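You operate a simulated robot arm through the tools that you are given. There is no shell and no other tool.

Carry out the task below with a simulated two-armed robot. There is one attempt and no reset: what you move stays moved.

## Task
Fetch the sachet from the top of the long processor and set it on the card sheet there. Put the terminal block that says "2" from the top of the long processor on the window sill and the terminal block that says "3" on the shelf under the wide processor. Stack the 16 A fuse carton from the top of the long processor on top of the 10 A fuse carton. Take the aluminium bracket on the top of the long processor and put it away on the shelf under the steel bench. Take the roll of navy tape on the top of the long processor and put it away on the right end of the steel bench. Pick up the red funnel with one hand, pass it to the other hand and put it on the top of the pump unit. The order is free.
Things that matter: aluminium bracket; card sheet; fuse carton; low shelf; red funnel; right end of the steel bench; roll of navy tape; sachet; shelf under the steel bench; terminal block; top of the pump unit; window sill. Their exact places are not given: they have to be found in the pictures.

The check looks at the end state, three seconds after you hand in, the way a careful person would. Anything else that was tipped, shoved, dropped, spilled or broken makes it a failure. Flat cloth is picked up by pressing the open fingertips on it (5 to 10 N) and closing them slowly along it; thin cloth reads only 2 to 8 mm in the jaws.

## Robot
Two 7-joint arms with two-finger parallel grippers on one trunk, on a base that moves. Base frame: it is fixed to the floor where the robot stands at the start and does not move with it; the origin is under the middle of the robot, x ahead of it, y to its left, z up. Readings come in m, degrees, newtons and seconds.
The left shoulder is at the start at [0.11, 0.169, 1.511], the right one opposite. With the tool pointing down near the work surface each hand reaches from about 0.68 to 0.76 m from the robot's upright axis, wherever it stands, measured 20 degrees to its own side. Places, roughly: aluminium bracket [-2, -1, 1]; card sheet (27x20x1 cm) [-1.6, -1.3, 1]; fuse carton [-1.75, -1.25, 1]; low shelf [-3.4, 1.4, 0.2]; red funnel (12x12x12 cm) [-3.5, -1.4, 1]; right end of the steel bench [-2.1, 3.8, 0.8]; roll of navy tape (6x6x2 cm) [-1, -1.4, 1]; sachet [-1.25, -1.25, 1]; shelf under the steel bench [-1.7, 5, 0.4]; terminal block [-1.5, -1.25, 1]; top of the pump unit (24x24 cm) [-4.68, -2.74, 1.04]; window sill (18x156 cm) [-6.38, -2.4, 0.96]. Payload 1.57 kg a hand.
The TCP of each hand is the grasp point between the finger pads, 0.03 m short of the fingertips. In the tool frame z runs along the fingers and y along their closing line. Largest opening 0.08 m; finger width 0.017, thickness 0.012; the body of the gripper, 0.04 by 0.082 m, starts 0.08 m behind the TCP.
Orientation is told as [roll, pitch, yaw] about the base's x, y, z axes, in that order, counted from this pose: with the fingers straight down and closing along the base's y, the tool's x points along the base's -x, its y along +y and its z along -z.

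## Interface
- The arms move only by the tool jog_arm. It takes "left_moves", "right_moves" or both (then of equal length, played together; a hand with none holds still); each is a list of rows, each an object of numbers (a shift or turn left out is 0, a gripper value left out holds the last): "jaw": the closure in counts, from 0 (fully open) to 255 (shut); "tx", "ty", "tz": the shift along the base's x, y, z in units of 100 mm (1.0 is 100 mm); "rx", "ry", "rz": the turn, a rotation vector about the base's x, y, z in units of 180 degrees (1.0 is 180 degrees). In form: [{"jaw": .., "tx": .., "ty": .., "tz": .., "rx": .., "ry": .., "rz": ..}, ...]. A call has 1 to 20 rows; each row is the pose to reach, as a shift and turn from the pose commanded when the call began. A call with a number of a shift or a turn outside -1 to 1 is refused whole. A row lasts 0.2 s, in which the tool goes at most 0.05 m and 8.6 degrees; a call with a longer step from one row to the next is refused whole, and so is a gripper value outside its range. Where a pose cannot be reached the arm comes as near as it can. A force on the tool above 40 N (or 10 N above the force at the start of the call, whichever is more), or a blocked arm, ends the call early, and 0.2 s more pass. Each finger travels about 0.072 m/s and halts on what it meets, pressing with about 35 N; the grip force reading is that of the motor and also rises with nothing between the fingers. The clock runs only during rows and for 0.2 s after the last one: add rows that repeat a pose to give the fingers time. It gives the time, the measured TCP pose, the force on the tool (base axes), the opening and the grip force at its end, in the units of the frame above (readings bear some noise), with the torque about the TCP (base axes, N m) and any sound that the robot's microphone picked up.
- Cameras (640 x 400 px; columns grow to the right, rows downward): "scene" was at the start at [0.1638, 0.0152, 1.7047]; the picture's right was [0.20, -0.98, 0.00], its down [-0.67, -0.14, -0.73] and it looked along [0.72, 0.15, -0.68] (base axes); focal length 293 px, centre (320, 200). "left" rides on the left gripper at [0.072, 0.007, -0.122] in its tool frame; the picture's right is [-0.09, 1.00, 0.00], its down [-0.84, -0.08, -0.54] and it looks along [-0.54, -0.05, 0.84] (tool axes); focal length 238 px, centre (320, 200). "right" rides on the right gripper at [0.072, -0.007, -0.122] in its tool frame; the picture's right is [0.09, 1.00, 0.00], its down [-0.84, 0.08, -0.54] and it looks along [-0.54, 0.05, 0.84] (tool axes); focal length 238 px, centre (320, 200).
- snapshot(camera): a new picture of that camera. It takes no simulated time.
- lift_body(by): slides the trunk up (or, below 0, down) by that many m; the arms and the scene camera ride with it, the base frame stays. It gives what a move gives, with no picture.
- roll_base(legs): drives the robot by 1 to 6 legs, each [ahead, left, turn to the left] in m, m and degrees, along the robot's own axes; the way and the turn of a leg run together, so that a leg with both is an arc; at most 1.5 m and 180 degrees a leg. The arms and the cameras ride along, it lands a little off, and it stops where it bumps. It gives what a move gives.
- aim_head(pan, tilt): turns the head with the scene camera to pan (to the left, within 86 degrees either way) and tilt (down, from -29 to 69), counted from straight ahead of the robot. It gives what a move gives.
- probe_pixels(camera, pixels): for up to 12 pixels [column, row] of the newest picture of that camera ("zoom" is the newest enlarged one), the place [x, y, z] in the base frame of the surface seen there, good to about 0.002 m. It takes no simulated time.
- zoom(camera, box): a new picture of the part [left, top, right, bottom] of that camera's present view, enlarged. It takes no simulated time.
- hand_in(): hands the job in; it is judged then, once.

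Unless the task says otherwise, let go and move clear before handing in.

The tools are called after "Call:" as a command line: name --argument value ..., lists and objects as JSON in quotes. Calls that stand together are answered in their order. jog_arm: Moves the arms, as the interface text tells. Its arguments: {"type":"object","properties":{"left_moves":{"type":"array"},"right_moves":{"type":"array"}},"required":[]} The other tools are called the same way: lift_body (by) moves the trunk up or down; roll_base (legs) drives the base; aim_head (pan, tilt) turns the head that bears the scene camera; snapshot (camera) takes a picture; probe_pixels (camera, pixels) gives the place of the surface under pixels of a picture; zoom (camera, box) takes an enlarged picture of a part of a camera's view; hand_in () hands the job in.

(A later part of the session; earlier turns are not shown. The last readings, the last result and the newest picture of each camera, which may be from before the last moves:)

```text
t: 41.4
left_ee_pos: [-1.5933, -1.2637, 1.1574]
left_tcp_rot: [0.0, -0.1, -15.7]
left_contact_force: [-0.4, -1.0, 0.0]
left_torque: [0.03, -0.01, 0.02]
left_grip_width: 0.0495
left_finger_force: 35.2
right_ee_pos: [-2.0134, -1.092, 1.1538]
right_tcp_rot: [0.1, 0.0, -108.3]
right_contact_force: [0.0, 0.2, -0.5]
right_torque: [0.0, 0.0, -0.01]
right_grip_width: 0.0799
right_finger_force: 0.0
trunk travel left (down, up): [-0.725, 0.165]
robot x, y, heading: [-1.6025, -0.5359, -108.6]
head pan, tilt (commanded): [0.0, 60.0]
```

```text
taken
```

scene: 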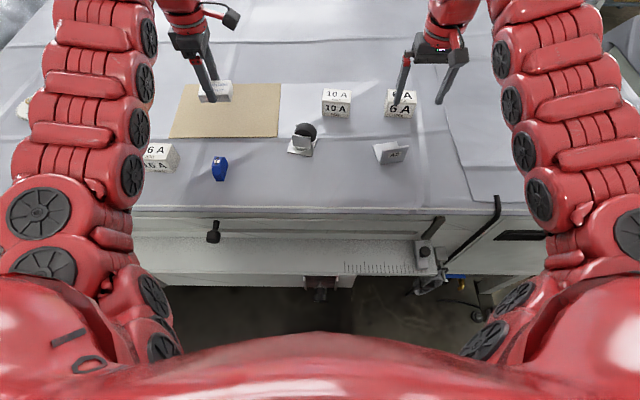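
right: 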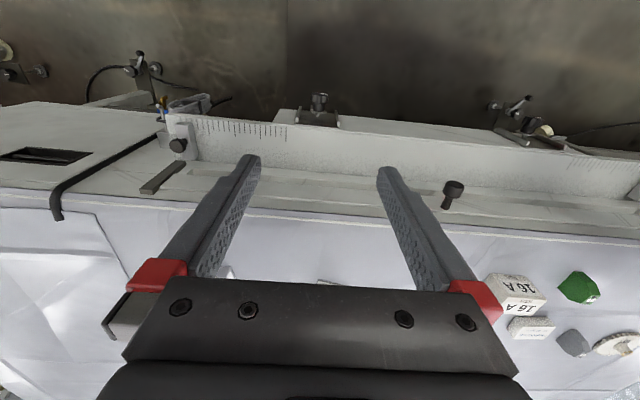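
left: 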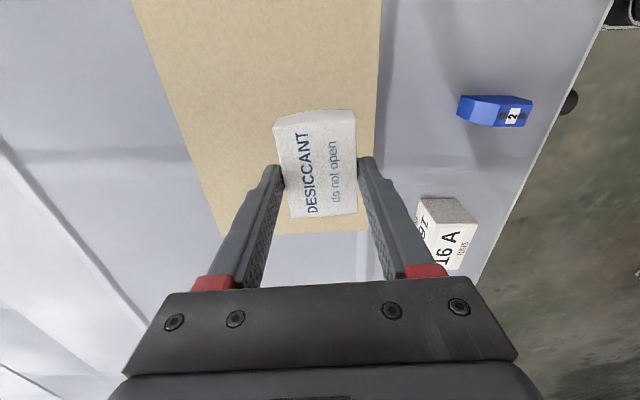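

The sachet is at (-1.593,-1.264), the card centre is about (-1.606,-1.308). I'll move it inward a little and lower it towards the card.

Call:
jog_arm --left_moves '[{"tx": -0.12, "ty": -0.33}, {"tx": -0.12, "ty": -0.33, "tz": -0.4}, {"tx": -0.12, "ty": -0.33, "tz": -0.7}, {"tx": -0.12, "ty": -0.33, "tz": -0.7}]'

Call:
snapshot --camera "left"

```text
t: 42.4
left_ee_pos: [-1.6052, -1.2964, 1.0868]
left_tcp_rot: [0.0, -0.1, -15.9]
left_contact_force: [0.1, -1.0, -0.3]
left_torque: [0.0, 0.0, 0.01]
left_grip_width: 0.0492
left_finger_force: 35.1
left hand out of reach, approached as far as the arm can: row 1, 2
right_ee_pos: [-2.0138, -1.0921, 1.1551]
right_tcp_rot: [0.0, 0.0, -108.3]
right_contact_force: [0.3, -1.1, -0.8]
right_torque: [-0.02, 0.01, 0.0]
right_grip_width: 0.0799
right_finger_force: 0.2
trunk travel left (down, up): [-0.725, 0.165]
robot x, y, heading: [-1.6024, -0.536, -108.2]
head pan, tilt (commanded): [0.0, 60.0]
```

```text
taken
```

left: 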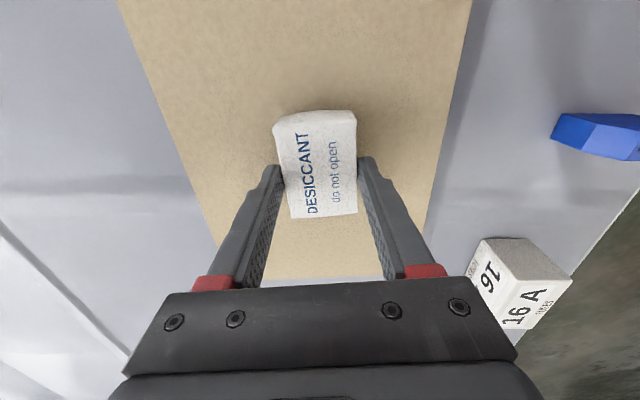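

Sachet bottom is now about 8 mm above the table and well within the card. I'll lower the last millimetres and look for contact.

Call:
jog_arm --left_moves '[{"tz": -0.03}, {"tz": -0.05}, {"tz": -0.06}]'

```text
t: 43.2
left_ee_pos: [-1.6061, -1.2969, 1.0805]
left_tcp_rot: [0.0, -0.1, -15.7]
left_contact_force: [0.0, 0.1, -1.0]
left_torque: [0.01, -0.02, 0.01]
left_grip_width: 0.0489
left_finger_force: 35.1
right_ee_pos: [-2.0154, -1.0931, 1.1539]
right_tcp_rot: [0.0, 0.0, -108.3]
right_contact_force: [-0.3, -0.4, 0.5]
right_torque: [0.0, -0.04, 0.02]
right_grip_width: 0.08
right_finger_force: 0.1
trunk travel left (down, up): [-0.725, 0.165]
robot x, y, heading: [-1.6041, -0.5354, -108.4]
head pan, tilt (commanded): [0.0, 60.0]
```

Call:
jog_arm --left_moves '[{"tz": -0.015}, {"tz": -0.025}]'

```text
t: 43.8
left_ee_pos: [-1.6067, -1.2958, 1.0801]
left_tcp_rot: [-0.3, 0.0, -15.8]
left_contact_force: [-1.6, -1.2, 10.3]
left_torque: [0.15, 0.1, 0.02]
left_grip_width: 0.049
left_finger_force: 34.9
right_ee_pos: [-2.0134, -1.0927, 1.1538]
right_tcp_rot: [0.1, 0.0, -108.3]
right_contact_force: [-0.5, -0.1, 0.3]
right_torque: [-0.01, 0.0, 0.01]
right_grip_width: 0.08
right_finger_force: 0.1
trunk travel left (down, up): [-0.725, 0.165]
robot x, y, heading: [-1.6033, -0.5341, -108.2]
head pan, tilt (commanded): [0.0, 60.0]
```

Contact with the card (10 N). I'll open the fingers and lift straight up.

Call:
jog_arm --left_moves '[{"tz": 0.015, "jaw": 90}, {"tz": 0.015, "jaw": 60}, {"tz": 0.015, "jaw": 0}, {"tz": 0.015, "jaw": 0}, {"tz": 0.3}, {"tz": 0.7}, {"tz": 0.9}]'

Call:
snapshot --camera "left"

Call:
snapshot --camera "scene"

```text
t: 45.4
left_ee_pos: [-1.5953, -1.2859, 1.1468]
left_tcp_rot: [0.1, -0.1, -15.8]
left_contact_force: [-0.4, 0.3, 0.8]
left_torque: [-0.01, 0.01, 0.01]
left_grip_width: 0.0797
left_finger_force: 0.0
left hand out of reach, approached as far as the arm can: row 5, 6, 7
right_ee_pos: [-2.0126, -1.0922, 1.1546]
right_tcp_rot: [0.0, 0.0, -108.3]
right_contact_force: [-0.6, 0.6, -0.4]
right_torque: [0.0, 0.01, 0.02]
right_grip_width: 0.0802
right_finger_force: 0.0
trunk travel left (down, up): [-0.725, 0.165]
robot x, y, heading: [-1.6041, -0.5383, -108.2]
head pan, tilt (commanded): [0.0, 60.0]
```

```text
taken
```

left: 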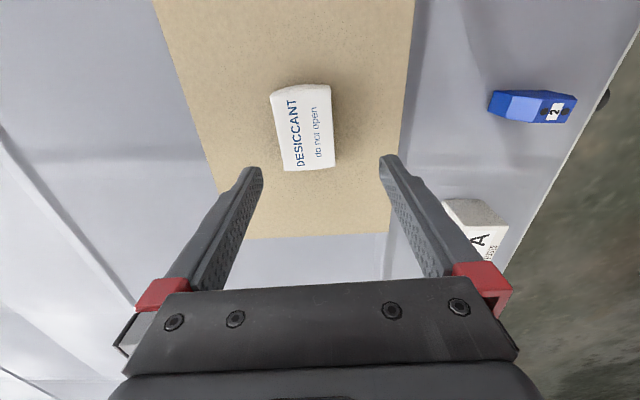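

```text
taken
```

scene: 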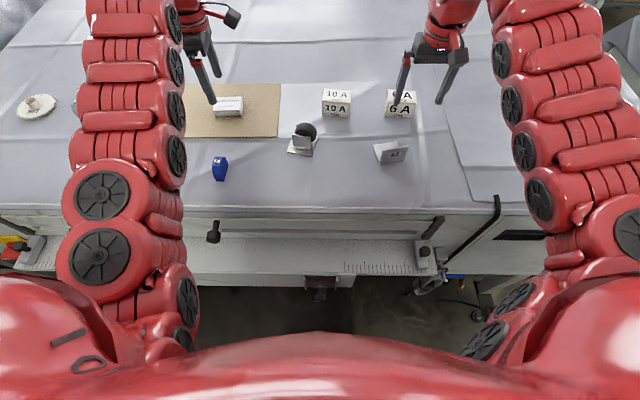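

The sachet rests on the card (px 228,103). Next I measure the 10 A and 16 A cartons precisely.

Call:
zoom --camera "scene" --box '[300, 70, 370, 130]'

Call:
probe_pixels --camera "zoom" --pixels '[[200, 140], [340, 130], [350, 195], [205, 205], [270, 165], [210, 290], [345, 300], [215, 180], [330, 180]]'

```text
6.67 times, centred on (335, 100) of scene
```

zoom: 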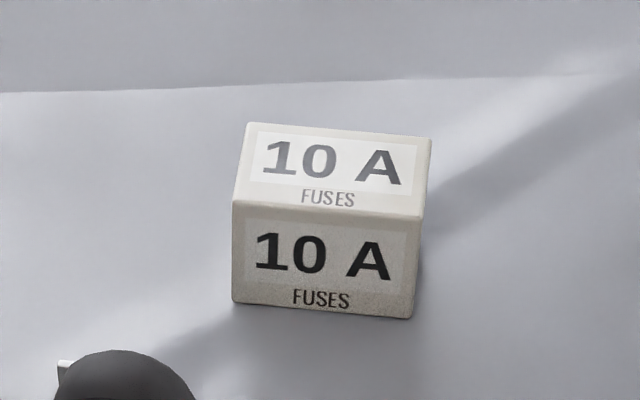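

```text
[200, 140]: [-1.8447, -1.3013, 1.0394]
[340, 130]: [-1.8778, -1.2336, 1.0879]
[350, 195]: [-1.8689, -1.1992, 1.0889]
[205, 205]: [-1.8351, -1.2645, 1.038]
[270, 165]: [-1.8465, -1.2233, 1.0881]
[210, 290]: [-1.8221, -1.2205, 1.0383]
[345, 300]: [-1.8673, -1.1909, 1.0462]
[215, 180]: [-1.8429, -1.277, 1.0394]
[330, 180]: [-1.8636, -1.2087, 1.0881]
```

Call:
probe_pixels --camera "zoom" --pixels '[[250, 126], [427, 141], [418, 215], [238, 204], [334, 168], [120, 360], [62, 370], [170, 390]]'

Call:
zoom --camera "scene" --box '[360, 80, 440, 180]'

Call:
probe_pixels --camera "scene" --pixels '[[320, 285], [213, 232], [430, 285], [322, 295], [436, 255], [300, 240], [200, 250]]'

```text
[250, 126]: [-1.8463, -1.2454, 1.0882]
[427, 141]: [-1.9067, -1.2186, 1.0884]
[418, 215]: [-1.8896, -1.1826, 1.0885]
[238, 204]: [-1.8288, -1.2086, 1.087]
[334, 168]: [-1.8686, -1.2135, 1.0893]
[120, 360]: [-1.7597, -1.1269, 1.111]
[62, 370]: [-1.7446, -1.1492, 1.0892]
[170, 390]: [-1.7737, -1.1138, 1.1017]
```

```text
4.00 times, centred on (400, 130) of scene
```

zoom: 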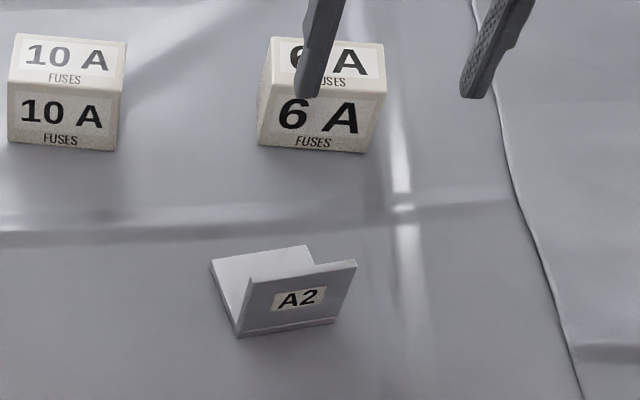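

```text
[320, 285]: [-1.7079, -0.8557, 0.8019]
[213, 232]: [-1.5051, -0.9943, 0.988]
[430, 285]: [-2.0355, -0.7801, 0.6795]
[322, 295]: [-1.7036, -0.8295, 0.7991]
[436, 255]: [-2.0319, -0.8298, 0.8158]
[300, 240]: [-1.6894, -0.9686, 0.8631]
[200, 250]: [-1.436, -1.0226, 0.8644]
```

The 10 A carton centre is (-1.868,-1.214) with yaw ≈ -114°, castor top at z=1.111. I'll back up and slide left so the left hand (already turned for a depth grasp) comes over the 16 A carton.

Call:
roll_base --legs '[[-0.15, 0, 0], [0, 0.14, 0]]'

Call:
snapshot --camera "scene"

Call:
snapshot --camera "left"

```text
t: 47.7
left_ee_pos: [-1.4177, -1.1853, 1.1461]
left_tcp_rot: [0.1, -0.2, -15.7]
left_contact_force: [-0.5, -0.7, -0.4]
left_torque: [0.03, -0.04, 0.03]
left_grip_width: 0.08
left_finger_force: 0.0
right_ee_pos: [-1.835, -0.9928, 1.1537]
right_tcp_rot: [0.1, 0.1, -108.2]
right_contact_force: [-0.5, -0.1, 0.5]
right_torque: [-0.03, 0.02, 0.0]
right_grip_width: 0.08
right_finger_force: 0.1
trunk travel left (down, up): [-0.725, 0.165]
robot x, y, heading: [-1.4234, -0.4332, -108.1]
head pan, tilt (commanded): [0.0, 60.0]
```

```text
taken
```

scene: 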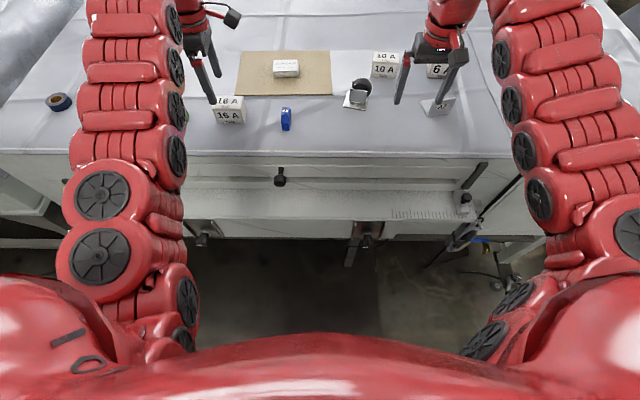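

```text
taken
```

left: 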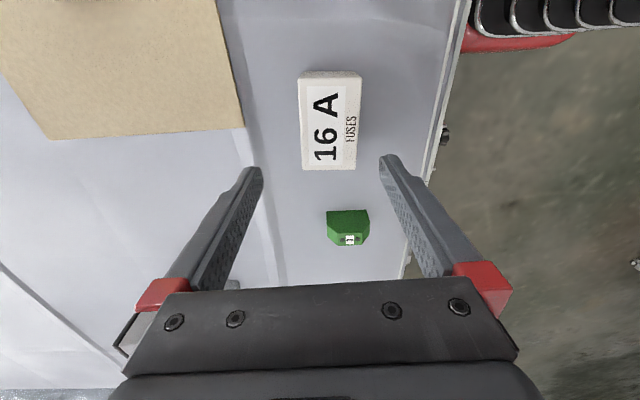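

Call:
probe_pixels --camera "left" --pixels '[[303, 78], [358, 77], [353, 166], [305, 166], [330, 120], [335, 215], [366, 213], [363, 242], [335, 244], [349, 240], [320, 200]]'

```text
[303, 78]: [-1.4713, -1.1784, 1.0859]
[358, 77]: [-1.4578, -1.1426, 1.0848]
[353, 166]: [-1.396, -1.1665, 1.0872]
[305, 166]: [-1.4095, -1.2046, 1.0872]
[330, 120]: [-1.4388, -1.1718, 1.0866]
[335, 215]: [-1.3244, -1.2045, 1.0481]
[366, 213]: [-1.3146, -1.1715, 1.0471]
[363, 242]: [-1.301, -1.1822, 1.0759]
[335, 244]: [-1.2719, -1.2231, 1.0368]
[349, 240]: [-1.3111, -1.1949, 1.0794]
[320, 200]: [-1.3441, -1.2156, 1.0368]
```

Carton centre from the wrist camera: (-1.434,-1.173), yaw -20.7° for a depth grasp. I'll align and descend to z=1.077.

Call:
jog_arm --left_moves '[{"tx": -0.16, "ty": 0.123, "rz": -0.028}, {"tx": -0.16, "ty": 0.123, "rz": -0.028}, {"tx": -0.16, "ty": 0.123, "tz": -0.35, "rz": -0.028}, {"tx": -0.16, "ty": 0.123, "tz": -0.6, "rz": -0.028}, {"tx": -0.16, "ty": 0.123, "tz": -0.69, "rz": -0.028}, {"tx": -0.16, "ty": 0.123, "tz": -0.69, "rz": -0.028}]'

Call:
snapshot --camera "left"

```text
t: 49.1
left_ee_pos: [-1.4339, -1.1762, 1.0759]
left_tcp_rot: [0.0, -0.1, -20.8]
left_contact_force: [-0.1, -0.4, 0.2]
left_torque: [-0.01, -0.01, 0.0]
left_grip_width: 0.0799
left_finger_force: 0.0
right_ee_pos: [-1.8347, -0.9928, 1.1522]
right_tcp_rot: [0.1, 0.0, -108.2]
right_contact_force: [-0.2, -0.3, -0.5]
right_torque: [0.0, 0.0, -0.02]
right_grip_width: 0.0803
right_finger_force: 0.1
trunk travel left (down, up): [-0.725, 0.165]
robot x, y, heading: [-1.4218, -0.4358, -108.3]
head pan, tilt (commanded): [0.0, 60.0]
```

```text
taken
```

left: 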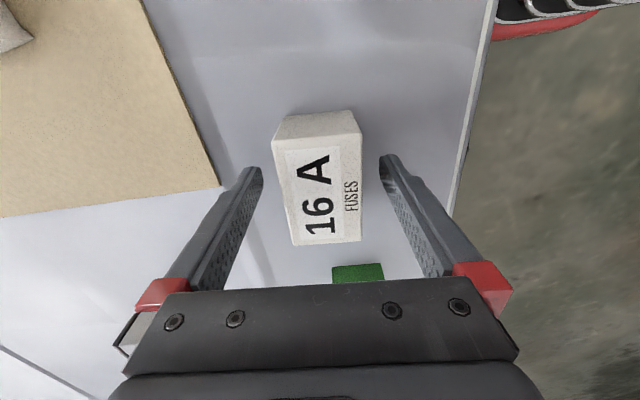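

Carton centred between the fingers, no contact. Closing.

Call:
jog_arm --left_moves '[{"jaw": 90}, {"jaw": 125}, {"jaw": 145}, {"jaw": 145}, {"jaw": 145}]'

Call:
jog_arm --left_moves '[{"tz": 0.2}, {"tz": 0.6}, {"tz": 0.9}]'

Call:
snapshot --camera "left"

```text
t: 50.3
left_ee_pos: [-1.4335, -1.174, 1.0776]
left_tcp_rot: [0.1, 0.0, -20.8]
left_contact_force: [-0.3, 0.1, 0.6]
left_torque: [-0.01, 0.01, 0.02]
left_grip_width: 0.0441
left_finger_force: 34.9
right_ee_pos: [-1.8354, -0.9928, 1.1535]
right_tcp_rot: [0.0, 0.0, -108.3]
right_contact_force: [0.1, -0.4, 1.0]
right_torque: [0.0, -0.02, 0.0]
right_grip_width: 0.0802
right_finger_force: 0.1
trunk travel left (down, up): [-0.725, 0.165]
robot x, y, heading: [-1.4231, -0.4365, -108.3]
head pan, tilt (commanded): [0.0, 60.0]
```

```text
t: 51.1
left_ee_pos: [-1.4335, -1.1745, 1.1663]
left_tcp_rot: [0.0, 0.0, -20.8]
left_contact_force: [-0.6, -0.1, -0.5]
left_torque: [-0.04, -0.02, -0.02]
left_grip_width: 0.0444
left_finger_force: 35.1
right_ee_pos: [-1.8341, -0.9914, 1.1535]
right_tcp_rot: [0.0, 0.0, -108.3]
right_contact_force: [-0.9, -0.3, -0.4]
right_torque: [-0.02, -0.01, 0.01]
right_grip_width: 0.0802
right_finger_force: 0.0
trunk travel left (down, up): [-0.725, 0.165]
robot x, y, heading: [-1.4208, -0.4355, -108.0]
head pan, tilt (commanded): [0.0, 60.0]
```

```text
taken
```

left: 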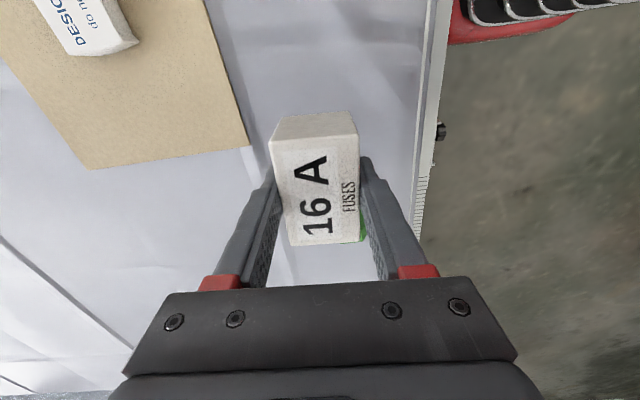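

The carton is held (0.044 m, 35 N). I'll raise a bit more, slide right 0.38 m and ahead 0.165 m so it comes over the 10 A carton.

Call:
jog_arm --left_moves '[{"tz": 0.2, "rz": -0.017}]'

Call:
roll_base --legs '[[0, -0.38, 0], [0.155, 0, 0]]'

Call:
snapshot --camera "left"

Call:
snapshot --camera "scene"

```text
t: 51.5
left_ee_pos: [-1.4344, -1.1742, 1.1881]
left_tcp_rot: [-0.2, -0.2, -23.9]
left_contact_force: [0.3, 0.0, -0.6]
left_torque: [-0.03, -0.04, 0.0]
left_grip_width: 0.0444
left_finger_force: 34.7
right_ee_pos: [-1.835, -0.992, 1.1526]
right_tcp_rot: [0.1, 0.0, -108.3]
right_contact_force: [0.3, 0.2, -0.1]
right_torque: [-0.03, 0.0, 0.02]
right_grip_width: 0.0802
right_finger_force: 0.0
trunk travel left (down, up): [-0.725, 0.165]
robot x, y, heading: [-1.4224, -0.4365, -108.3]
head pan, tilt (commanded): [0.0, 60.0]
```

```text
t: 54.9
left_ee_pos: [-1.8424, -1.2022, 1.1872]
left_tcp_rot: [-0.2, -0.1, -24.0]
left_contact_force: [0.1, -0.1, -1.8]
left_torque: [-0.01, 0.0, 0.01]
left_grip_width: 0.0443
left_finger_force: 35.1
right_ee_pos: [-2.2435, -1.0204, 1.1552]
right_tcp_rot: [0.0, 0.0, -108.4]
right_contact_force: [-0.7, -0.4, -0.4]
right_torque: [0.02, 0.01, -0.02]
right_grip_width: 0.08
right_finger_force: 0.1
trunk travel left (down, up): [-0.725, 0.165]
robot x, y, heading: [-1.8313, -0.4626, -108.3]
head pan, tilt (commanded): [0.0, 60.0]
```

```text
taken
```

left: 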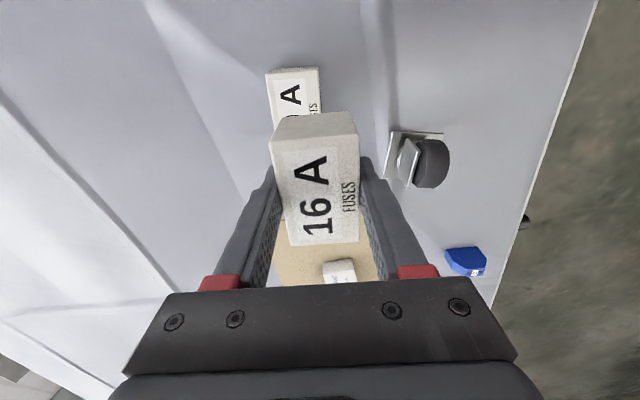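

```text
taken
```

scene: 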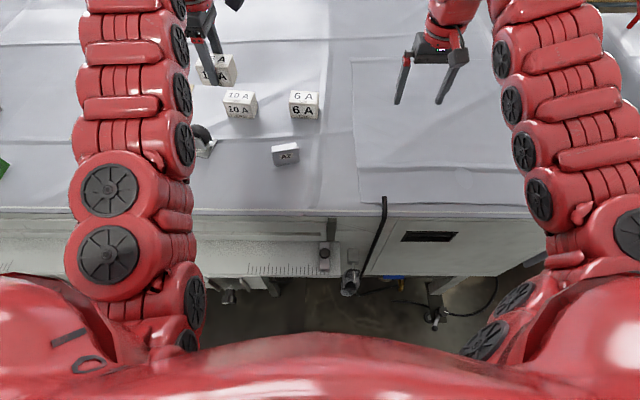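

TCP is ~2.7 cm from the target. I re-measure the 10 A carton from here before moving over.

Call:
zoom --camera "scene" --box '[190, 45, 290, 125]'

Call:
probe_pixels --camera "zoom" --pixels '[[235, 228], [418, 225], [432, 288], [215, 295], [320, 260], [75, 140], [275, 130]]'

```text
5.00 times, centred on (240, 85) of scene
```

zoom: 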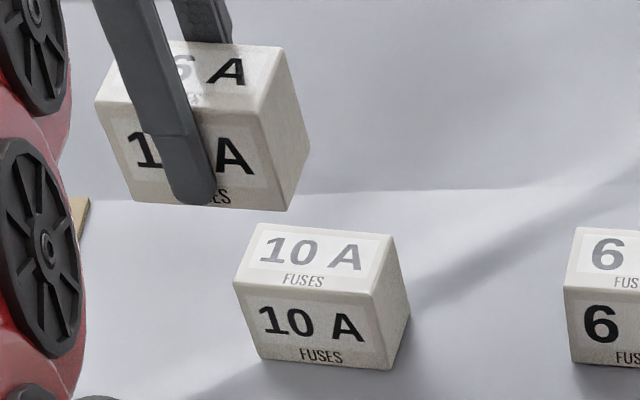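

```text
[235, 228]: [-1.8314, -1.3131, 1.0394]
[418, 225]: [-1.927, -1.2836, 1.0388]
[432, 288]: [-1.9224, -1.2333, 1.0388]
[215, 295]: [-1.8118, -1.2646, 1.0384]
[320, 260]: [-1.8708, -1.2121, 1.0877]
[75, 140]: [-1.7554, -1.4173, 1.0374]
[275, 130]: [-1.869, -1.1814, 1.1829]
```

Call:
probe_pixels --camera "zoom" --pixels '[[262, 226], [392, 238], [376, 295], [238, 284], [100, 104], [180, 43], [280, 48], [264, 116], [133, 195], [290, 208]]'

```text
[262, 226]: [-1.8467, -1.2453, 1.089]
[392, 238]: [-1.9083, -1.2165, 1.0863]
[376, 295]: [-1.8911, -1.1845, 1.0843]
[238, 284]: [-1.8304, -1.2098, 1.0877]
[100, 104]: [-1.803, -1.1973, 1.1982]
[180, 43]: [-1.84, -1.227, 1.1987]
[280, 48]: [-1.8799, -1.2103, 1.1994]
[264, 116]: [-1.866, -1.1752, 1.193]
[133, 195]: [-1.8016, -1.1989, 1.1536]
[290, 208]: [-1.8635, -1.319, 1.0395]
```

10 A centre confirmed (-1.869,-1.214), yaw matches; the held carton's centre agrees with the TCP. I'll creep the base ahead 1.5 cm for reach, then finish alignment.

Call:
roll_base --legs '[[0.017, 0, 0]]'

```text
t: 55.7
left_ee_pos: [-1.8466, -1.2174, 1.1887]
left_tcp_rot: [-0.3, 0.0, -24.0]
left_contact_force: [0.1, 0.4, -1.2]
left_torque: [-0.04, 0.0, 0.0]
left_grip_width: 0.0446
left_finger_force: 35.3
right_ee_pos: [-2.2488, -1.0351, 1.1557]
right_tcp_rot: [0.0, -0.1, -108.5]
right_contact_force: [0.1, 0.6, -0.5]
right_torque: [-0.06, 0.0, -0.01]
right_grip_width: 0.0801
right_finger_force: 0.2
trunk travel left (down, up): [-0.725, 0.165]
robot x, y, heading: [-1.836, -0.4758, -108.4]
head pan, tilt (commanded): [0.0, 60.0]
```

TCP now (-1.8466,-1.2174); shift (-0.023,+0.004) and lower to about 1 cm above the 10 A carton.

Call:
jog_arm --left_moves '[{"tx": -0.229, "ty": 0.044}, {"tx": -0.229, "ty": 0.044, "tz": -0.2}, {"tx": -0.229, "ty": 0.044, "tz": -0.45}, {"tx": -0.229, "ty": 0.044, "tz": -0.5}, {"tx": -0.229, "ty": 0.044, "tz": -0.5}]'

Call:
zoom --camera "scene" --box '[190, 45, 290, 125]'

Call:
snapshot --camera "left"

```text
t: 56.9
left_ee_pos: [-1.8713, -1.2171, 1.1375]
left_tcp_rot: [-0.2, -0.1, -24.0]
left_contact_force: [0.4, 0.2, -1.1]
left_torque: [0.0, -0.03, -0.01]
left_grip_width: 0.0446
left_finger_force: 35.1
right_ee_pos: [-2.2492, -1.0379, 1.1534]
right_tcp_rot: [0.0, 0.1, -108.5]
right_contact_force: [-0.8, -1.6, 0.0]
right_torque: [0.01, 0.06, -0.01]
right_grip_width: 0.0801
right_finger_force: 0.0
trunk travel left (down, up): [-0.725, 0.165]
robot x, y, heading: [-1.8377, -0.4795, -108.7]
head pan, tilt (commanded): [0.0, 60.0]
```

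```text
5.00 times, centred on (240, 85) of scene
```

zoom: 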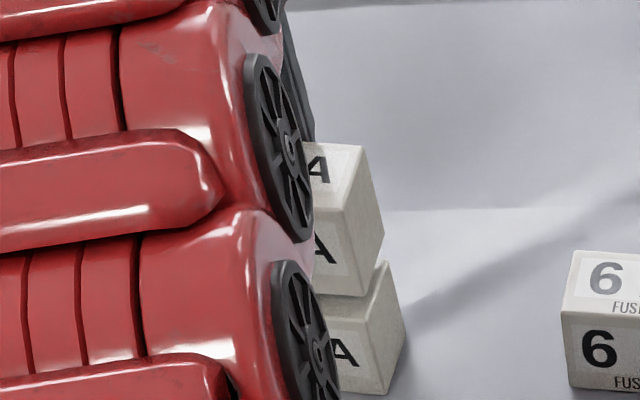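

```text
taken
```

left: 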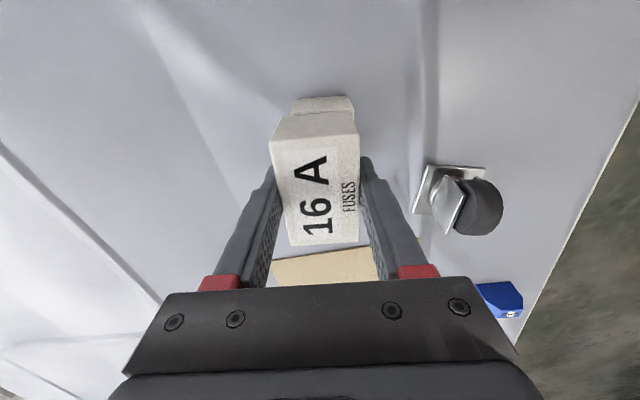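

I'll probe visible right-hand edges of both cartons to verify overlay.

Call:
probe_pixels --camera "zoom" --pixels '[[358, 149], [381, 234], [362, 292], [384, 266], [370, 290], [345, 200], [345, 290], [372, 220], [392, 310]]'

Call:
jog_arm --left_moves '[{"tz": 0.0}]'

```text
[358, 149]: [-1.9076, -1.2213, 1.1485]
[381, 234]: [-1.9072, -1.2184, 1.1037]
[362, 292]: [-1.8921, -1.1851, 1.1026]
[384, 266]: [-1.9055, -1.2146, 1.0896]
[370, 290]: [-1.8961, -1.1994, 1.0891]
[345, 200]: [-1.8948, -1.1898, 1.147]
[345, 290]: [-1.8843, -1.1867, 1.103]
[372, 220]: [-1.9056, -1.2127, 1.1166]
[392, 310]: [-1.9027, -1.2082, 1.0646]
```

```text
t: 57.3
left_ee_pos: [-1.8722, -1.2153, 1.1368]
left_tcp_rot: [-0.2, -0.1, -24.0]
left_contact_force: [-0.2, -0.1, -1.9]
left_torque: [-0.01, -0.03, 0.0]
left_grip_width: 0.0447
left_finger_force: 34.8
right_ee_pos: [-2.2481, -1.0378, 1.1529]
right_tcp_rot: [0.0, 0.0, -108.4]
right_contact_force: [0.2, 0.7, -0.1]
right_torque: [0.0, 0.0, 0.02]
right_grip_width: 0.0801
right_finger_force: 0.1
trunk travel left (down, up): [-0.725, 0.165]
robot x, y, heading: [-1.8386, -0.481, -108.4]
head pan, tilt (commanded): [0.0, 60.0]
```

The two cartons agree within ~2 mm. I'll nudge +2 mm in y and lower the ~1.4 cm gap.

Call:
jog_arm --left_moves '[{"tx": 0.01, "ty": 0.02, "tz": -0.06}, {"tx": 0.01, "ty": 0.02, "tz": -0.11}, {"tx": 0.01, "ty": 0.02, "tz": -0.13}]'

```text
t: 58.1
left_ee_pos: [-1.8697, -1.2143, 1.1255]
left_tcp_rot: [-0.6, -0.2, -24.0]
left_contact_force: [1.0, -3.8, 20.1]
left_torque: [0.23, -0.08, -0.03]
left_grip_width: 0.0444
left_finger_force: 35.1
right_ee_pos: [-2.2492, -1.0371, 1.1542]
right_tcp_rot: [0.1, 0.1, -108.4]
right_contact_force: [0.1, 0.6, -0.7]
right_torque: [-0.01, 0.0, -0.05]
right_grip_width: 0.0799
right_finger_force: 0.0
trunk travel left (down, up): [-0.725, 0.165]
robot x, y, heading: [-1.8362, -0.4803, -108.5]
head pan, tilt (commanded): [0.0, 60.0]
```

Contact (20 N) on the 10 A carton. I'll relieve ~1.5 mm, open slowly, and withdraw upwards.

Call:
jog_arm --left_moves '[{"tz": 0.015}, {"tz": 0.015, "jaw": 120}, {"tz": 0.015, "jaw": 100}, {"tz": 0.015, "jaw": 50}, {"tz": 0.015, "jaw": 0}, {"tz": 0.015, "jaw": 0}]'

Call:
zoom --camera "scene" --box '[190, 45, 290, 125]'

Call:
snapshot --camera "left"

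```text
t: 59.5
left_ee_pos: [-1.8699, -1.2145, 1.1256]
left_tcp_rot: [-0.2, -0.1, -24.1]
left_contact_force: [0.0, -1.2, 0.1]
left_torque: [0.01, -0.02, 0.02]
left_grip_width: 0.0801
left_finger_force: 0.0
right_ee_pos: [-2.2503, -1.0376, 1.153]
right_tcp_rot: [0.0, 0.1, -108.3]
right_contact_force: [-0.7, -0.1, 0.0]
right_torque: [0.0, -0.01, 0.0]
right_grip_width: 0.0802
right_finger_force: 0.1
trunk travel left (down, up): [-0.725, 0.165]
robot x, y, heading: [-1.8379, -0.479, -108.0]
head pan, tilt (commanded): [0.0, 60.0]
```

```text
5.00 times, centred on (240, 85) of scene
```

zoom: 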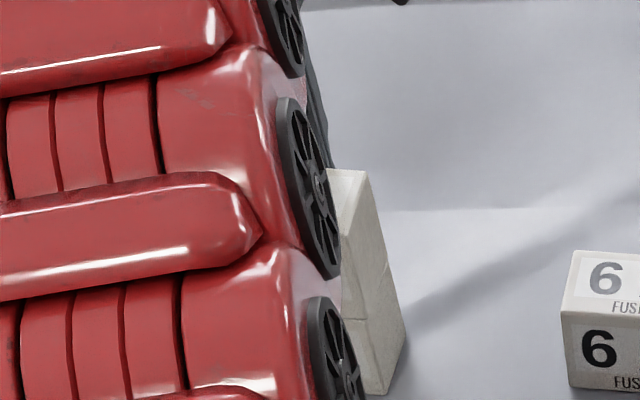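

```text
taken
```

left: 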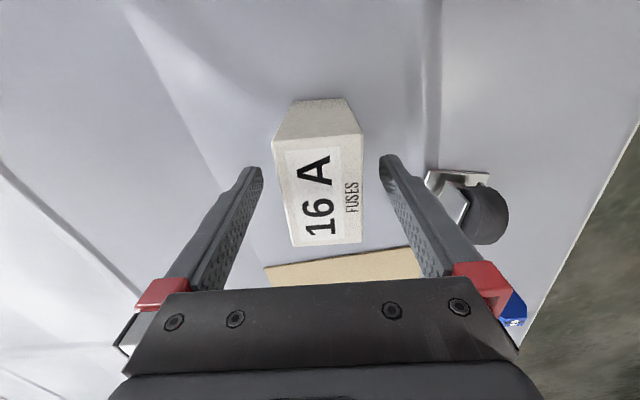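

The 16 A carton stands squarely on the 10 A. To withdraw purely vertically I'll raise the trunk instead of the arm.

Call:
lift_body --by 0.1

Call:
roll_base --legs '[[-0.12, 0, 0]]'

Call:
snapshot --camera "scene"

```text
t: 60.8
left_ee_pos: [-1.8711, -1.2137, 1.2243]
left_tcp_rot: [-0.2, 0.0, -24.0]
left_contact_force: [0.4, -0.2, -0.2]
left_torque: [-0.01, 0.02, -0.01]
left_grip_width: 0.0798
left_finger_force: 0.0
right_ee_pos: [-2.25, -1.0384, 1.2524]
right_tcp_rot: [0.0, 0.2, -108.4]
right_contact_force: [-0.8, 1.5, -0.3]
right_torque: [0.0, 0.01, 0.02]
right_grip_width: 0.08
right_finger_force: 0.0
trunk travel left (down, up): [-0.825, 0.065]
robot x, y, heading: [-1.8416, -0.4804, -108.4]
head pan, tilt (commanded): [0.0, 60.0]
```

```text
t: 62.0
left_ee_pos: [-1.8319, -1.1016, 1.2245]
left_tcp_rot: [-0.2, -0.1, -24.0]
left_contact_force: [0.4, -0.6, -1.2]
left_torque: [0.02, -0.03, 0.0]
left_grip_width: 0.08
left_finger_force: 0.0
right_ee_pos: [-2.211, -0.9247, 1.2536]
right_tcp_rot: [0.0, 0.1, -108.5]
right_contact_force: [0.1, -0.2, -0.9]
right_torque: [0.03, 0.0, -0.02]
right_grip_width: 0.08
right_finger_force: 0.0
trunk travel left (down, up): [-0.825, 0.065]
robot x, y, heading: [-1.8015, -0.3666, -108.3]
head pan, tilt (commanded): [0.0, 60.0]
```

```text
taken
```

scene: 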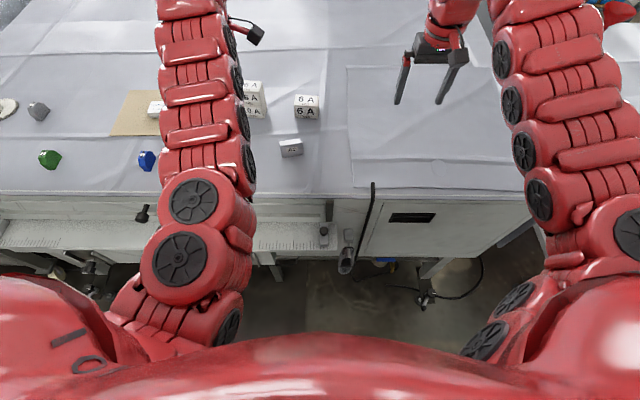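

Both local placements are done. Before picking things for the shelves, I want to scout the destinations; I'll back off and pan right to see toward -x.

Call:
roll_base --legs '[[-0.2, 0, 0]]'

Call:
aim_head --pan -86 --tilt 20

Call:
snapshot --camera "scene"

```text
t: 63.6
left_ee_pos: [-1.7692, -0.9118, 1.2248]
left_tcp_rot: [-0.1, -0.1, -23.9]
left_contact_force: [-0.1, 0.4, 0.9]
left_torque: [0.01, 0.05, -0.01]
left_grip_width: 0.08
left_finger_force: 0.0
right_ee_pos: [-2.1503, -0.7358, 1.2523]
right_tcp_rot: [0.0, 0.1, -108.3]
right_contact_force: [-0.3, 0.4, 0.2]
right_torque: [0.01, 0.03, -0.03]
right_grip_width: 0.0799
right_finger_force: 0.0
trunk travel left (down, up): [-0.825, 0.065]
robot x, y, heading: [-1.7384, -0.1735, -108.1]
head pan, tilt (commanded): [0.0, 60.0]
```

```text
t: 65.2
left_ee_pos: [-1.7696, -0.9103, 1.2249]
left_tcp_rot: [-0.2, -0.1, -23.9]
left_contact_force: [-0.2, 0.0, -0.3]
left_torque: [0.0, -0.01, -0.02]
left_grip_width: 0.08
left_finger_force: 0.1
right_ee_pos: [-2.1484, -0.7337, 1.2535]
right_tcp_rot: [0.1, 0.1, -108.3]
right_contact_force: [1.1, -0.7, -0.9]
right_torque: [0.05, -0.03, -0.02]
right_grip_width: 0.0798
right_finger_force: 0.0
trunk travel left (down, up): [-0.825, 0.065]
robot x, y, heading: [-1.736, -0.1739, -108.6]
head pan, tilt (commanded): [-85.9, 20.0]
```

```text
taken
```

scene: 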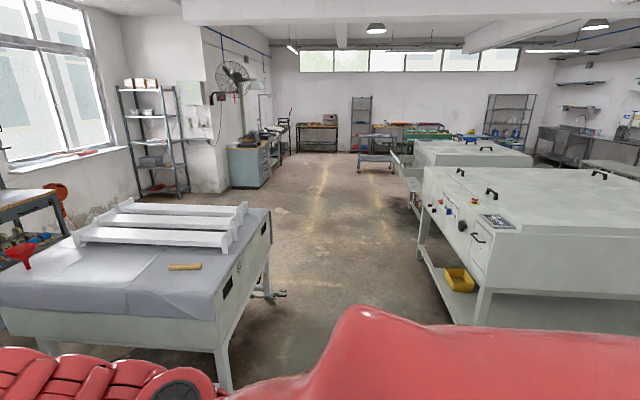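

I can see the funnel machine on the left, window sill (70,155), and the wide processor with its low shelf (yellow bin at 459,279) on the right. I'll zoom on these.

Call:
zoom --camera "scene" --box '[380, 150, 640, 350]'

Call:
zoom --camera "scene" --box '[0, 100, 280, 300]'

Call:
probe_pixels --camera "scene" --pixels '[[459, 280], [480, 300], [425, 170], [590, 310], [415, 240], [20, 255], [270, 210], [60, 158], [30, 195], [170, 185], [250, 150], [330, 300]]'

```text
2.00 times, centred on (510, 250) of scene
```

zoom: 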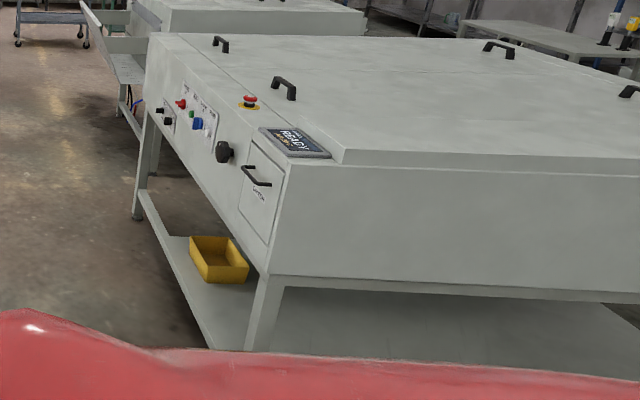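

```text
2.00 times, centred on (140, 200) of scene
```

zoom: 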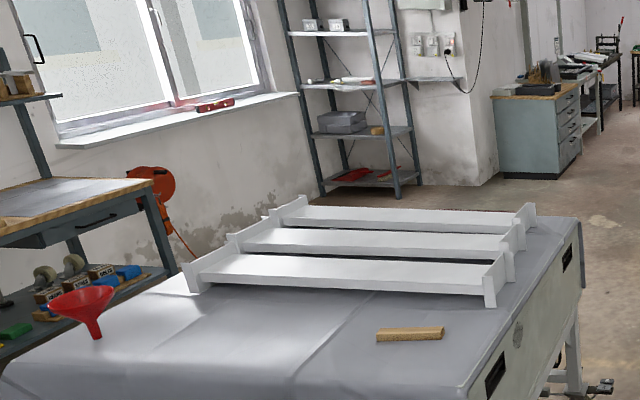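

```text
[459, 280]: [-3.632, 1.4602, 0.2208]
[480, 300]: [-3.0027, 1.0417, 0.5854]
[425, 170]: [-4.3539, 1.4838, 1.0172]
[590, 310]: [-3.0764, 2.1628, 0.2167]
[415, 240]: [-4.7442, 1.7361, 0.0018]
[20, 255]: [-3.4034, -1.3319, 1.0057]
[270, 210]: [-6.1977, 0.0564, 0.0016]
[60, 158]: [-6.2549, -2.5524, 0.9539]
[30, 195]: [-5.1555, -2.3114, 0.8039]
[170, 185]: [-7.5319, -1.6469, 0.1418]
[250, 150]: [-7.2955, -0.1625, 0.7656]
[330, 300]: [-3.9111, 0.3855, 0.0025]
```

The low shelf of the wide processor is at z≈0.22 with a yellow bin at (-3.63,1.46). Now I'll turn right to scout the steel bench to the +y side.

Call:
roll_base --legs '[[0, 0, -90]]'

Call:
aim_head --pan -60 --tilt 15

Call:
snapshot --camera "scene"

```text
t: 69.5
left_ee_pos: [-2.4727, -0.1427, 1.2252]
left_tcp_rot: [-0.1, 0.0, -114.1]
left_contact_force: [1.0, 0.4, 0.1]
left_torque: [0.0, -0.03, -0.02]
left_grip_width: 0.0799
left_finger_force: 0.0
right_ee_pos: [-2.295, 0.2371, 1.2535]
right_tcp_rot: [0.1, -0.1, 161.5]
right_contact_force: [0.0, -0.1, 0.5]
right_torque: [-0.01, -0.04, 0.01]
right_grip_width: 0.0799
right_finger_force: 0.0
trunk travel left (down, up): [-0.825, 0.065]
robot x, y, heading: [-1.7395, -0.1746, 161.7]
head pan, tilt (commanded): [-85.9, 20.0]
```

```text
t: 70.4
left_ee_pos: [-2.4725, -0.1424, 1.2243]
left_tcp_rot: [-0.2, -0.2, -114.1]
left_contact_force: [-0.3, 0.2, 0.1]
left_torque: [0.0, 0.03, -0.01]
left_grip_width: 0.0799
left_finger_force: 0.1
right_ee_pos: [-2.2948, 0.2356, 1.2544]
right_tcp_rot: [0.1, 0.0, 161.5]
right_contact_force: [-0.3, 0.2, -0.2]
right_torque: [0.03, -0.02, 0.02]
right_grip_width: 0.0802
right_finger_force: 0.0
trunk travel left (down, up): [-0.825, 0.065]
robot x, y, heading: [-1.7376, -0.1749, 161.5]
head pan, tilt (commanded): [-60.0, 15.0]
```

```text
taken
```

scene: 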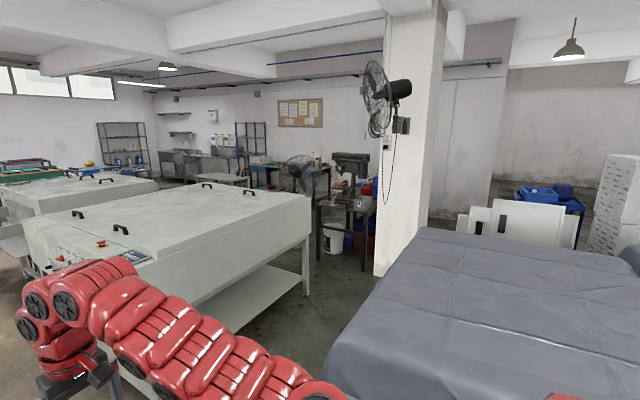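

The steel bench should be near px (352,188), partly behind the pillar. I'll zoom there.

Call:
zoom --camera "scene" --box '[230, 110, 430, 290]'

Call:
probe_pixels --camera "scene" --pixels '[[315, 205], [372, 210], [335, 240], [365, 265], [310, 290], [425, 230], [375, 275], [360, 235], [330, 370], [300, 165], [350, 190], [380, 240]]'

```text
2.22 times, centred on (330, 200) of scene
```

zoom: 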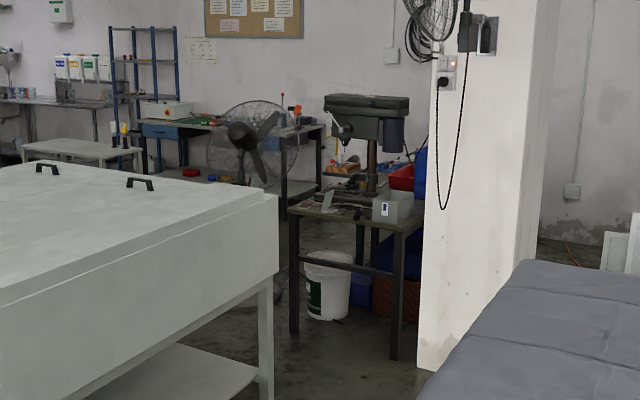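

```text
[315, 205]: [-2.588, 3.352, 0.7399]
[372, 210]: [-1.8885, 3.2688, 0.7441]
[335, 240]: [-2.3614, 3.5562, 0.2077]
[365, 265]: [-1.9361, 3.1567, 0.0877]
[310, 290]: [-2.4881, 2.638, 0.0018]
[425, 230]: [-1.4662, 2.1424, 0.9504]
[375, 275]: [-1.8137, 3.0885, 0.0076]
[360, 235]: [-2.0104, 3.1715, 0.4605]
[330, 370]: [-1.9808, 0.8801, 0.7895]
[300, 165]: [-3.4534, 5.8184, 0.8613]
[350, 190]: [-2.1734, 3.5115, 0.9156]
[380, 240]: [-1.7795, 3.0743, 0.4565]
```

The bench area is further behind; I know enough about heights (top 0.8, shelf 0.4). I'll turn back to the long processor and measure the bracket for a tilted-tool pick.

Call:
roll_base --legs '[[0, 0, 90]]'

Call:
aim_head --pan -5 --tilt 45

Call:
snapshot --camera "scene"

```text
t: 74.6
left_ee_pos: [-1.7671, -0.9097, 1.2256]
left_tcp_rot: [-0.2, -0.1, -23.7]
left_contact_force: [-0.4, -0.7, -1.0]
left_torque: [-0.03, 0.01, 0.01]
left_grip_width: 0.0799
left_finger_force: 0.1
right_ee_pos: [-2.1457, -0.7341, 1.2537]
right_tcp_rot: [0.2, 0.0, -108.1]
right_contact_force: [0.8, -0.7, -0.6]
right_torque: [0.02, -0.02, 0.02]
right_grip_width: 0.0798
right_finger_force: 0.0
trunk travel left (down, up): [-0.825, 0.065]
robot x, y, heading: [-1.7364, -0.1753, -107.8]
head pan, tilt (commanded): [-60.0, 15.0]
```

```text
t: 75.9
left_ee_pos: [-1.7676, -0.9093, 1.2241]
left_tcp_rot: [-0.2, 0.0, -23.6]
left_contact_force: [0.2, 0.4, 0.1]
left_torque: [0.02, -0.01, 0.01]
left_grip_width: 0.0799
left_finger_force: 0.1
right_ee_pos: [-2.1467, -0.7359, 1.2538]
right_tcp_rot: [0.0, -0.1, -108.1]
right_contact_force: [-0.3, 0.5, -0.4]
right_torque: [0.02, 0.02, -0.03]
right_grip_width: 0.0799
right_finger_force: 0.0
trunk travel left (down, up): [-0.825, 0.065]
robot x, y, heading: [-1.7403, -0.1735, -108.0]
head pan, tilt (commanded): [-5.0, 45.0]
```

```text
taken
```

scene: 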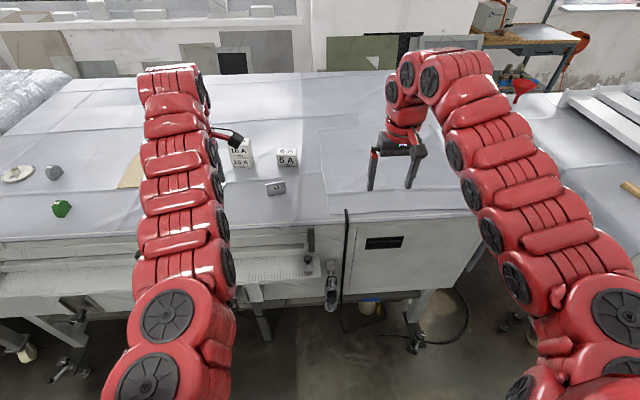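

Call:
zoom --camera "scene" --box '[250, 165, 310, 205]'

Call:
probe_pixels --camera "zoom" --pixels '[[190, 200], [360, 180], [380, 290], [210, 320], [290, 210], [300, 270], [250, 190], [170, 190], [400, 300]]'

```text
10.00 times, centred on (280, 185) of scene
```

zoom: 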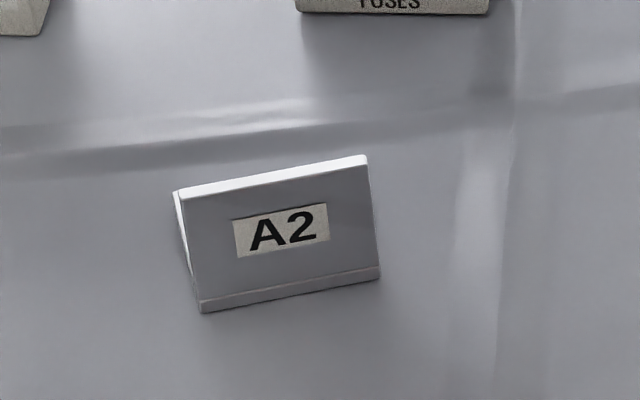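

```text
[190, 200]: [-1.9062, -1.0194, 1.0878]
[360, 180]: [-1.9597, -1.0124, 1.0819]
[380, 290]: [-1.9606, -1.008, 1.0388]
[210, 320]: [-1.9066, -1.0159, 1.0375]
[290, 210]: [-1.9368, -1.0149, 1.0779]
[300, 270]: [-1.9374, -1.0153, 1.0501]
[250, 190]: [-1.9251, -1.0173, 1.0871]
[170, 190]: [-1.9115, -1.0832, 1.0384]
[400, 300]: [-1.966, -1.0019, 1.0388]
```

The bracket's upright face is at y≈-1.016, x from -1.905 to -1.962, z up to ~1.088, rotated ~11° from the machine edge. I'll drive so the right hand is in front of it and prepare a 45°-forward-tilted pick closing across its 6 cm width.

Call:
roll_base --legs '[[0.06, 0.3, 0]]'

Call:
jog_arm --right_moves '[{"rz": 0.03}, {"rz": 0.06}]'

Call:
jog_arm --right_moves '[{"rx": -0.041, "ry": 0.0054}, {"rx": -0.082, "ry": 0.0108}, {"rx": -0.123, "ry": 0.0162}, {"rx": -0.164, "ry": 0.0216}, {"rx": -0.205, "ry": 0.027}, {"rx": -0.248, "ry": 0.0326}, {"rx": -0.248, "ry": 0.0326}]'

Call:
snapshot --camera "right"

Call:
snapshot --camera "scene"

```text
t: 77.9
left_ee_pos: [-1.502, -1.0588, 1.2274]
left_tcp_rot: [-0.2, -0.2, -23.7]
left_contact_force: [0.5, 0.4, 0.0]
left_torque: [0.0, -0.02, -0.04]
left_grip_width: 0.0799
left_finger_force: 0.1
right_ee_pos: [-1.8814, -0.8839, 1.254]
right_tcp_rot: [0.2, 0.0, -108.1]
right_contact_force: [-0.2, 0.0, 0.9]
right_torque: [-0.01, 0.01, -0.02]
right_grip_width: 0.0799
right_finger_force: 0.0
trunk travel left (down, up): [-0.825, 0.065]
robot x, y, heading: [-1.473, -0.3243, -108.1]
head pan, tilt (commanded): [-5.0, 45.0]
```

```text
t: 78.5
left_ee_pos: [-1.5017, -1.059, 1.225]
left_tcp_rot: [0.0, -0.1, -23.7]
left_contact_force: [-0.8, -0.4, 0.4]
left_torque: [0.0, 0.01, -0.02]
left_grip_width: 0.0798
left_finger_force: 0.0
right_ee_pos: [-1.8822, -0.8852, 1.2535]
right_tcp_rot: [0.1, 0.1, -97.3]
right_contact_force: [-0.3, -0.1, 0.5]
right_torque: [-0.01, 0.01, 0.02]
right_grip_width: 0.0799
right_finger_force: 0.0
trunk travel left (down, up): [-0.825, 0.065]
robot x, y, heading: [-1.4745, -0.3325, -107.7]
head pan, tilt (commanded): [-5.0, 45.0]
```

```text
t: 80.1
left_ee_pos: [-1.4994, -1.0607, 1.2236]
left_tcp_rot: [-0.1, 0.0, -23.7]
left_contact_force: [-1.2, -0.3, -0.7]
left_torque: [-0.02, 0.03, 0.03]
left_grip_width: 0.0798
left_finger_force: 0.0
right_ee_pos: [-1.8788, -0.886, 1.2549]
right_tcp_rot: [-0.1, -45.0, -97.3]
right_contact_force: [0.9, -1.3, 0.2]
right_torque: [0.01, 0.04, -0.03]
right_grip_width: 0.0798
right_finger_force: 0.1
right hand out of reach, approached as far as the arm can: row 2, 3, 4, 5
trunk travel left (down, up): [-0.825, 0.065]
robot x, y, heading: [-1.4698, -0.3227, -107.8]
head pan, tilt (commanded): [-5.0, 45.0]
```

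```text
taken
```

right: 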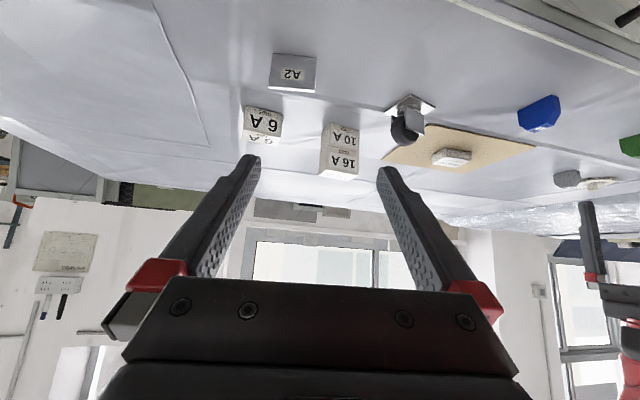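

```text
taken
```

scene: 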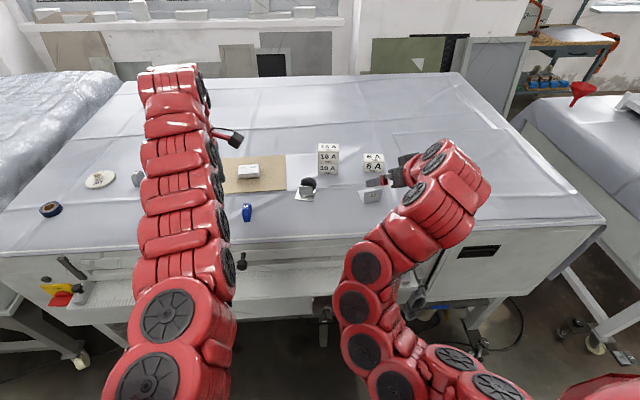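

The 45° tilt worked, though the elbow dropped inward; the right view sees the bracket "A2" at (293,73). I'll probe the arm's low points and bracket corners for clearance.

Call:
probe_pixels --camera "scene" --pixels '[[365, 262], [358, 302], [372, 345], [410, 225], [440, 180], [402, 295], [385, 180], [345, 280]]'

Call:
zoom --camera "right" --box '[253, 40, 333, 100]'

Call:
probe_pixels --camera "zoom" --pixels '[[150, 115], [500, 130], [155, 350], [485, 395], [320, 250], [140, 250], [490, 270], [320, 120]]'

```text
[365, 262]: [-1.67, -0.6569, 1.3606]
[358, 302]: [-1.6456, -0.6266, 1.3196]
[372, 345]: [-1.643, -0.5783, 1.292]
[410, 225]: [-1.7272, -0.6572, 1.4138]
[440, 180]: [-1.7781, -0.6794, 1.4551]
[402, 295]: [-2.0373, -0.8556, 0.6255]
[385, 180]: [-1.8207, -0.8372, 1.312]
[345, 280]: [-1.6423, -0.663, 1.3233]
```

```text
6.67 times, centred on (293, 70) of right
```

zoom: 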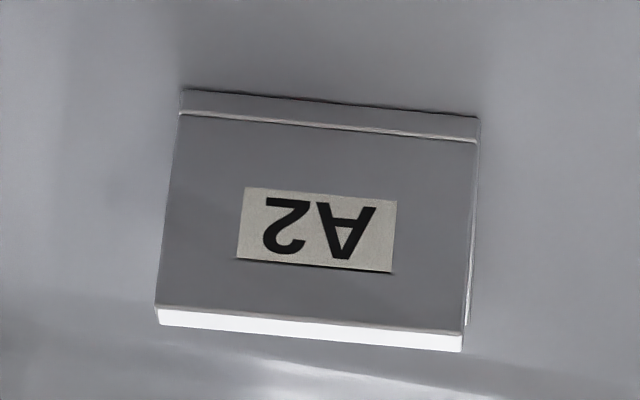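

```text
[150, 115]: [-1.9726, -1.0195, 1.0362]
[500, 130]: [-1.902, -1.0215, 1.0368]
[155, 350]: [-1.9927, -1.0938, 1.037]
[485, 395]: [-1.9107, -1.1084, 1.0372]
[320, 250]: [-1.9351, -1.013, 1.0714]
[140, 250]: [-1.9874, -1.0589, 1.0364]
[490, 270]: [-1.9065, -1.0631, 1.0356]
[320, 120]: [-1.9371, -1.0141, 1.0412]
```

Arm parts are above z≈1.29, fine. I'll probe the flange's actual corners.

Call:
probe_pixels --camera "zoom" --pixels '[[165, 300], [455, 325], [190, 100], [472, 128], [180, 130], [470, 150], [310, 320], [310, 330], [466, 300]]'

```text
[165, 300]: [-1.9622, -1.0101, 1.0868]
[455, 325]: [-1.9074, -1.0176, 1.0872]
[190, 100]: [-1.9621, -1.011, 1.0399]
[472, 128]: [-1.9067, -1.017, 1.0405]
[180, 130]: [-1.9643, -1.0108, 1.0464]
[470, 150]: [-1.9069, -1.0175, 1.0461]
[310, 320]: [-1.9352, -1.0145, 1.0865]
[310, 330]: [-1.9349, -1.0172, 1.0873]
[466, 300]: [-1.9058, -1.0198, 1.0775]
```

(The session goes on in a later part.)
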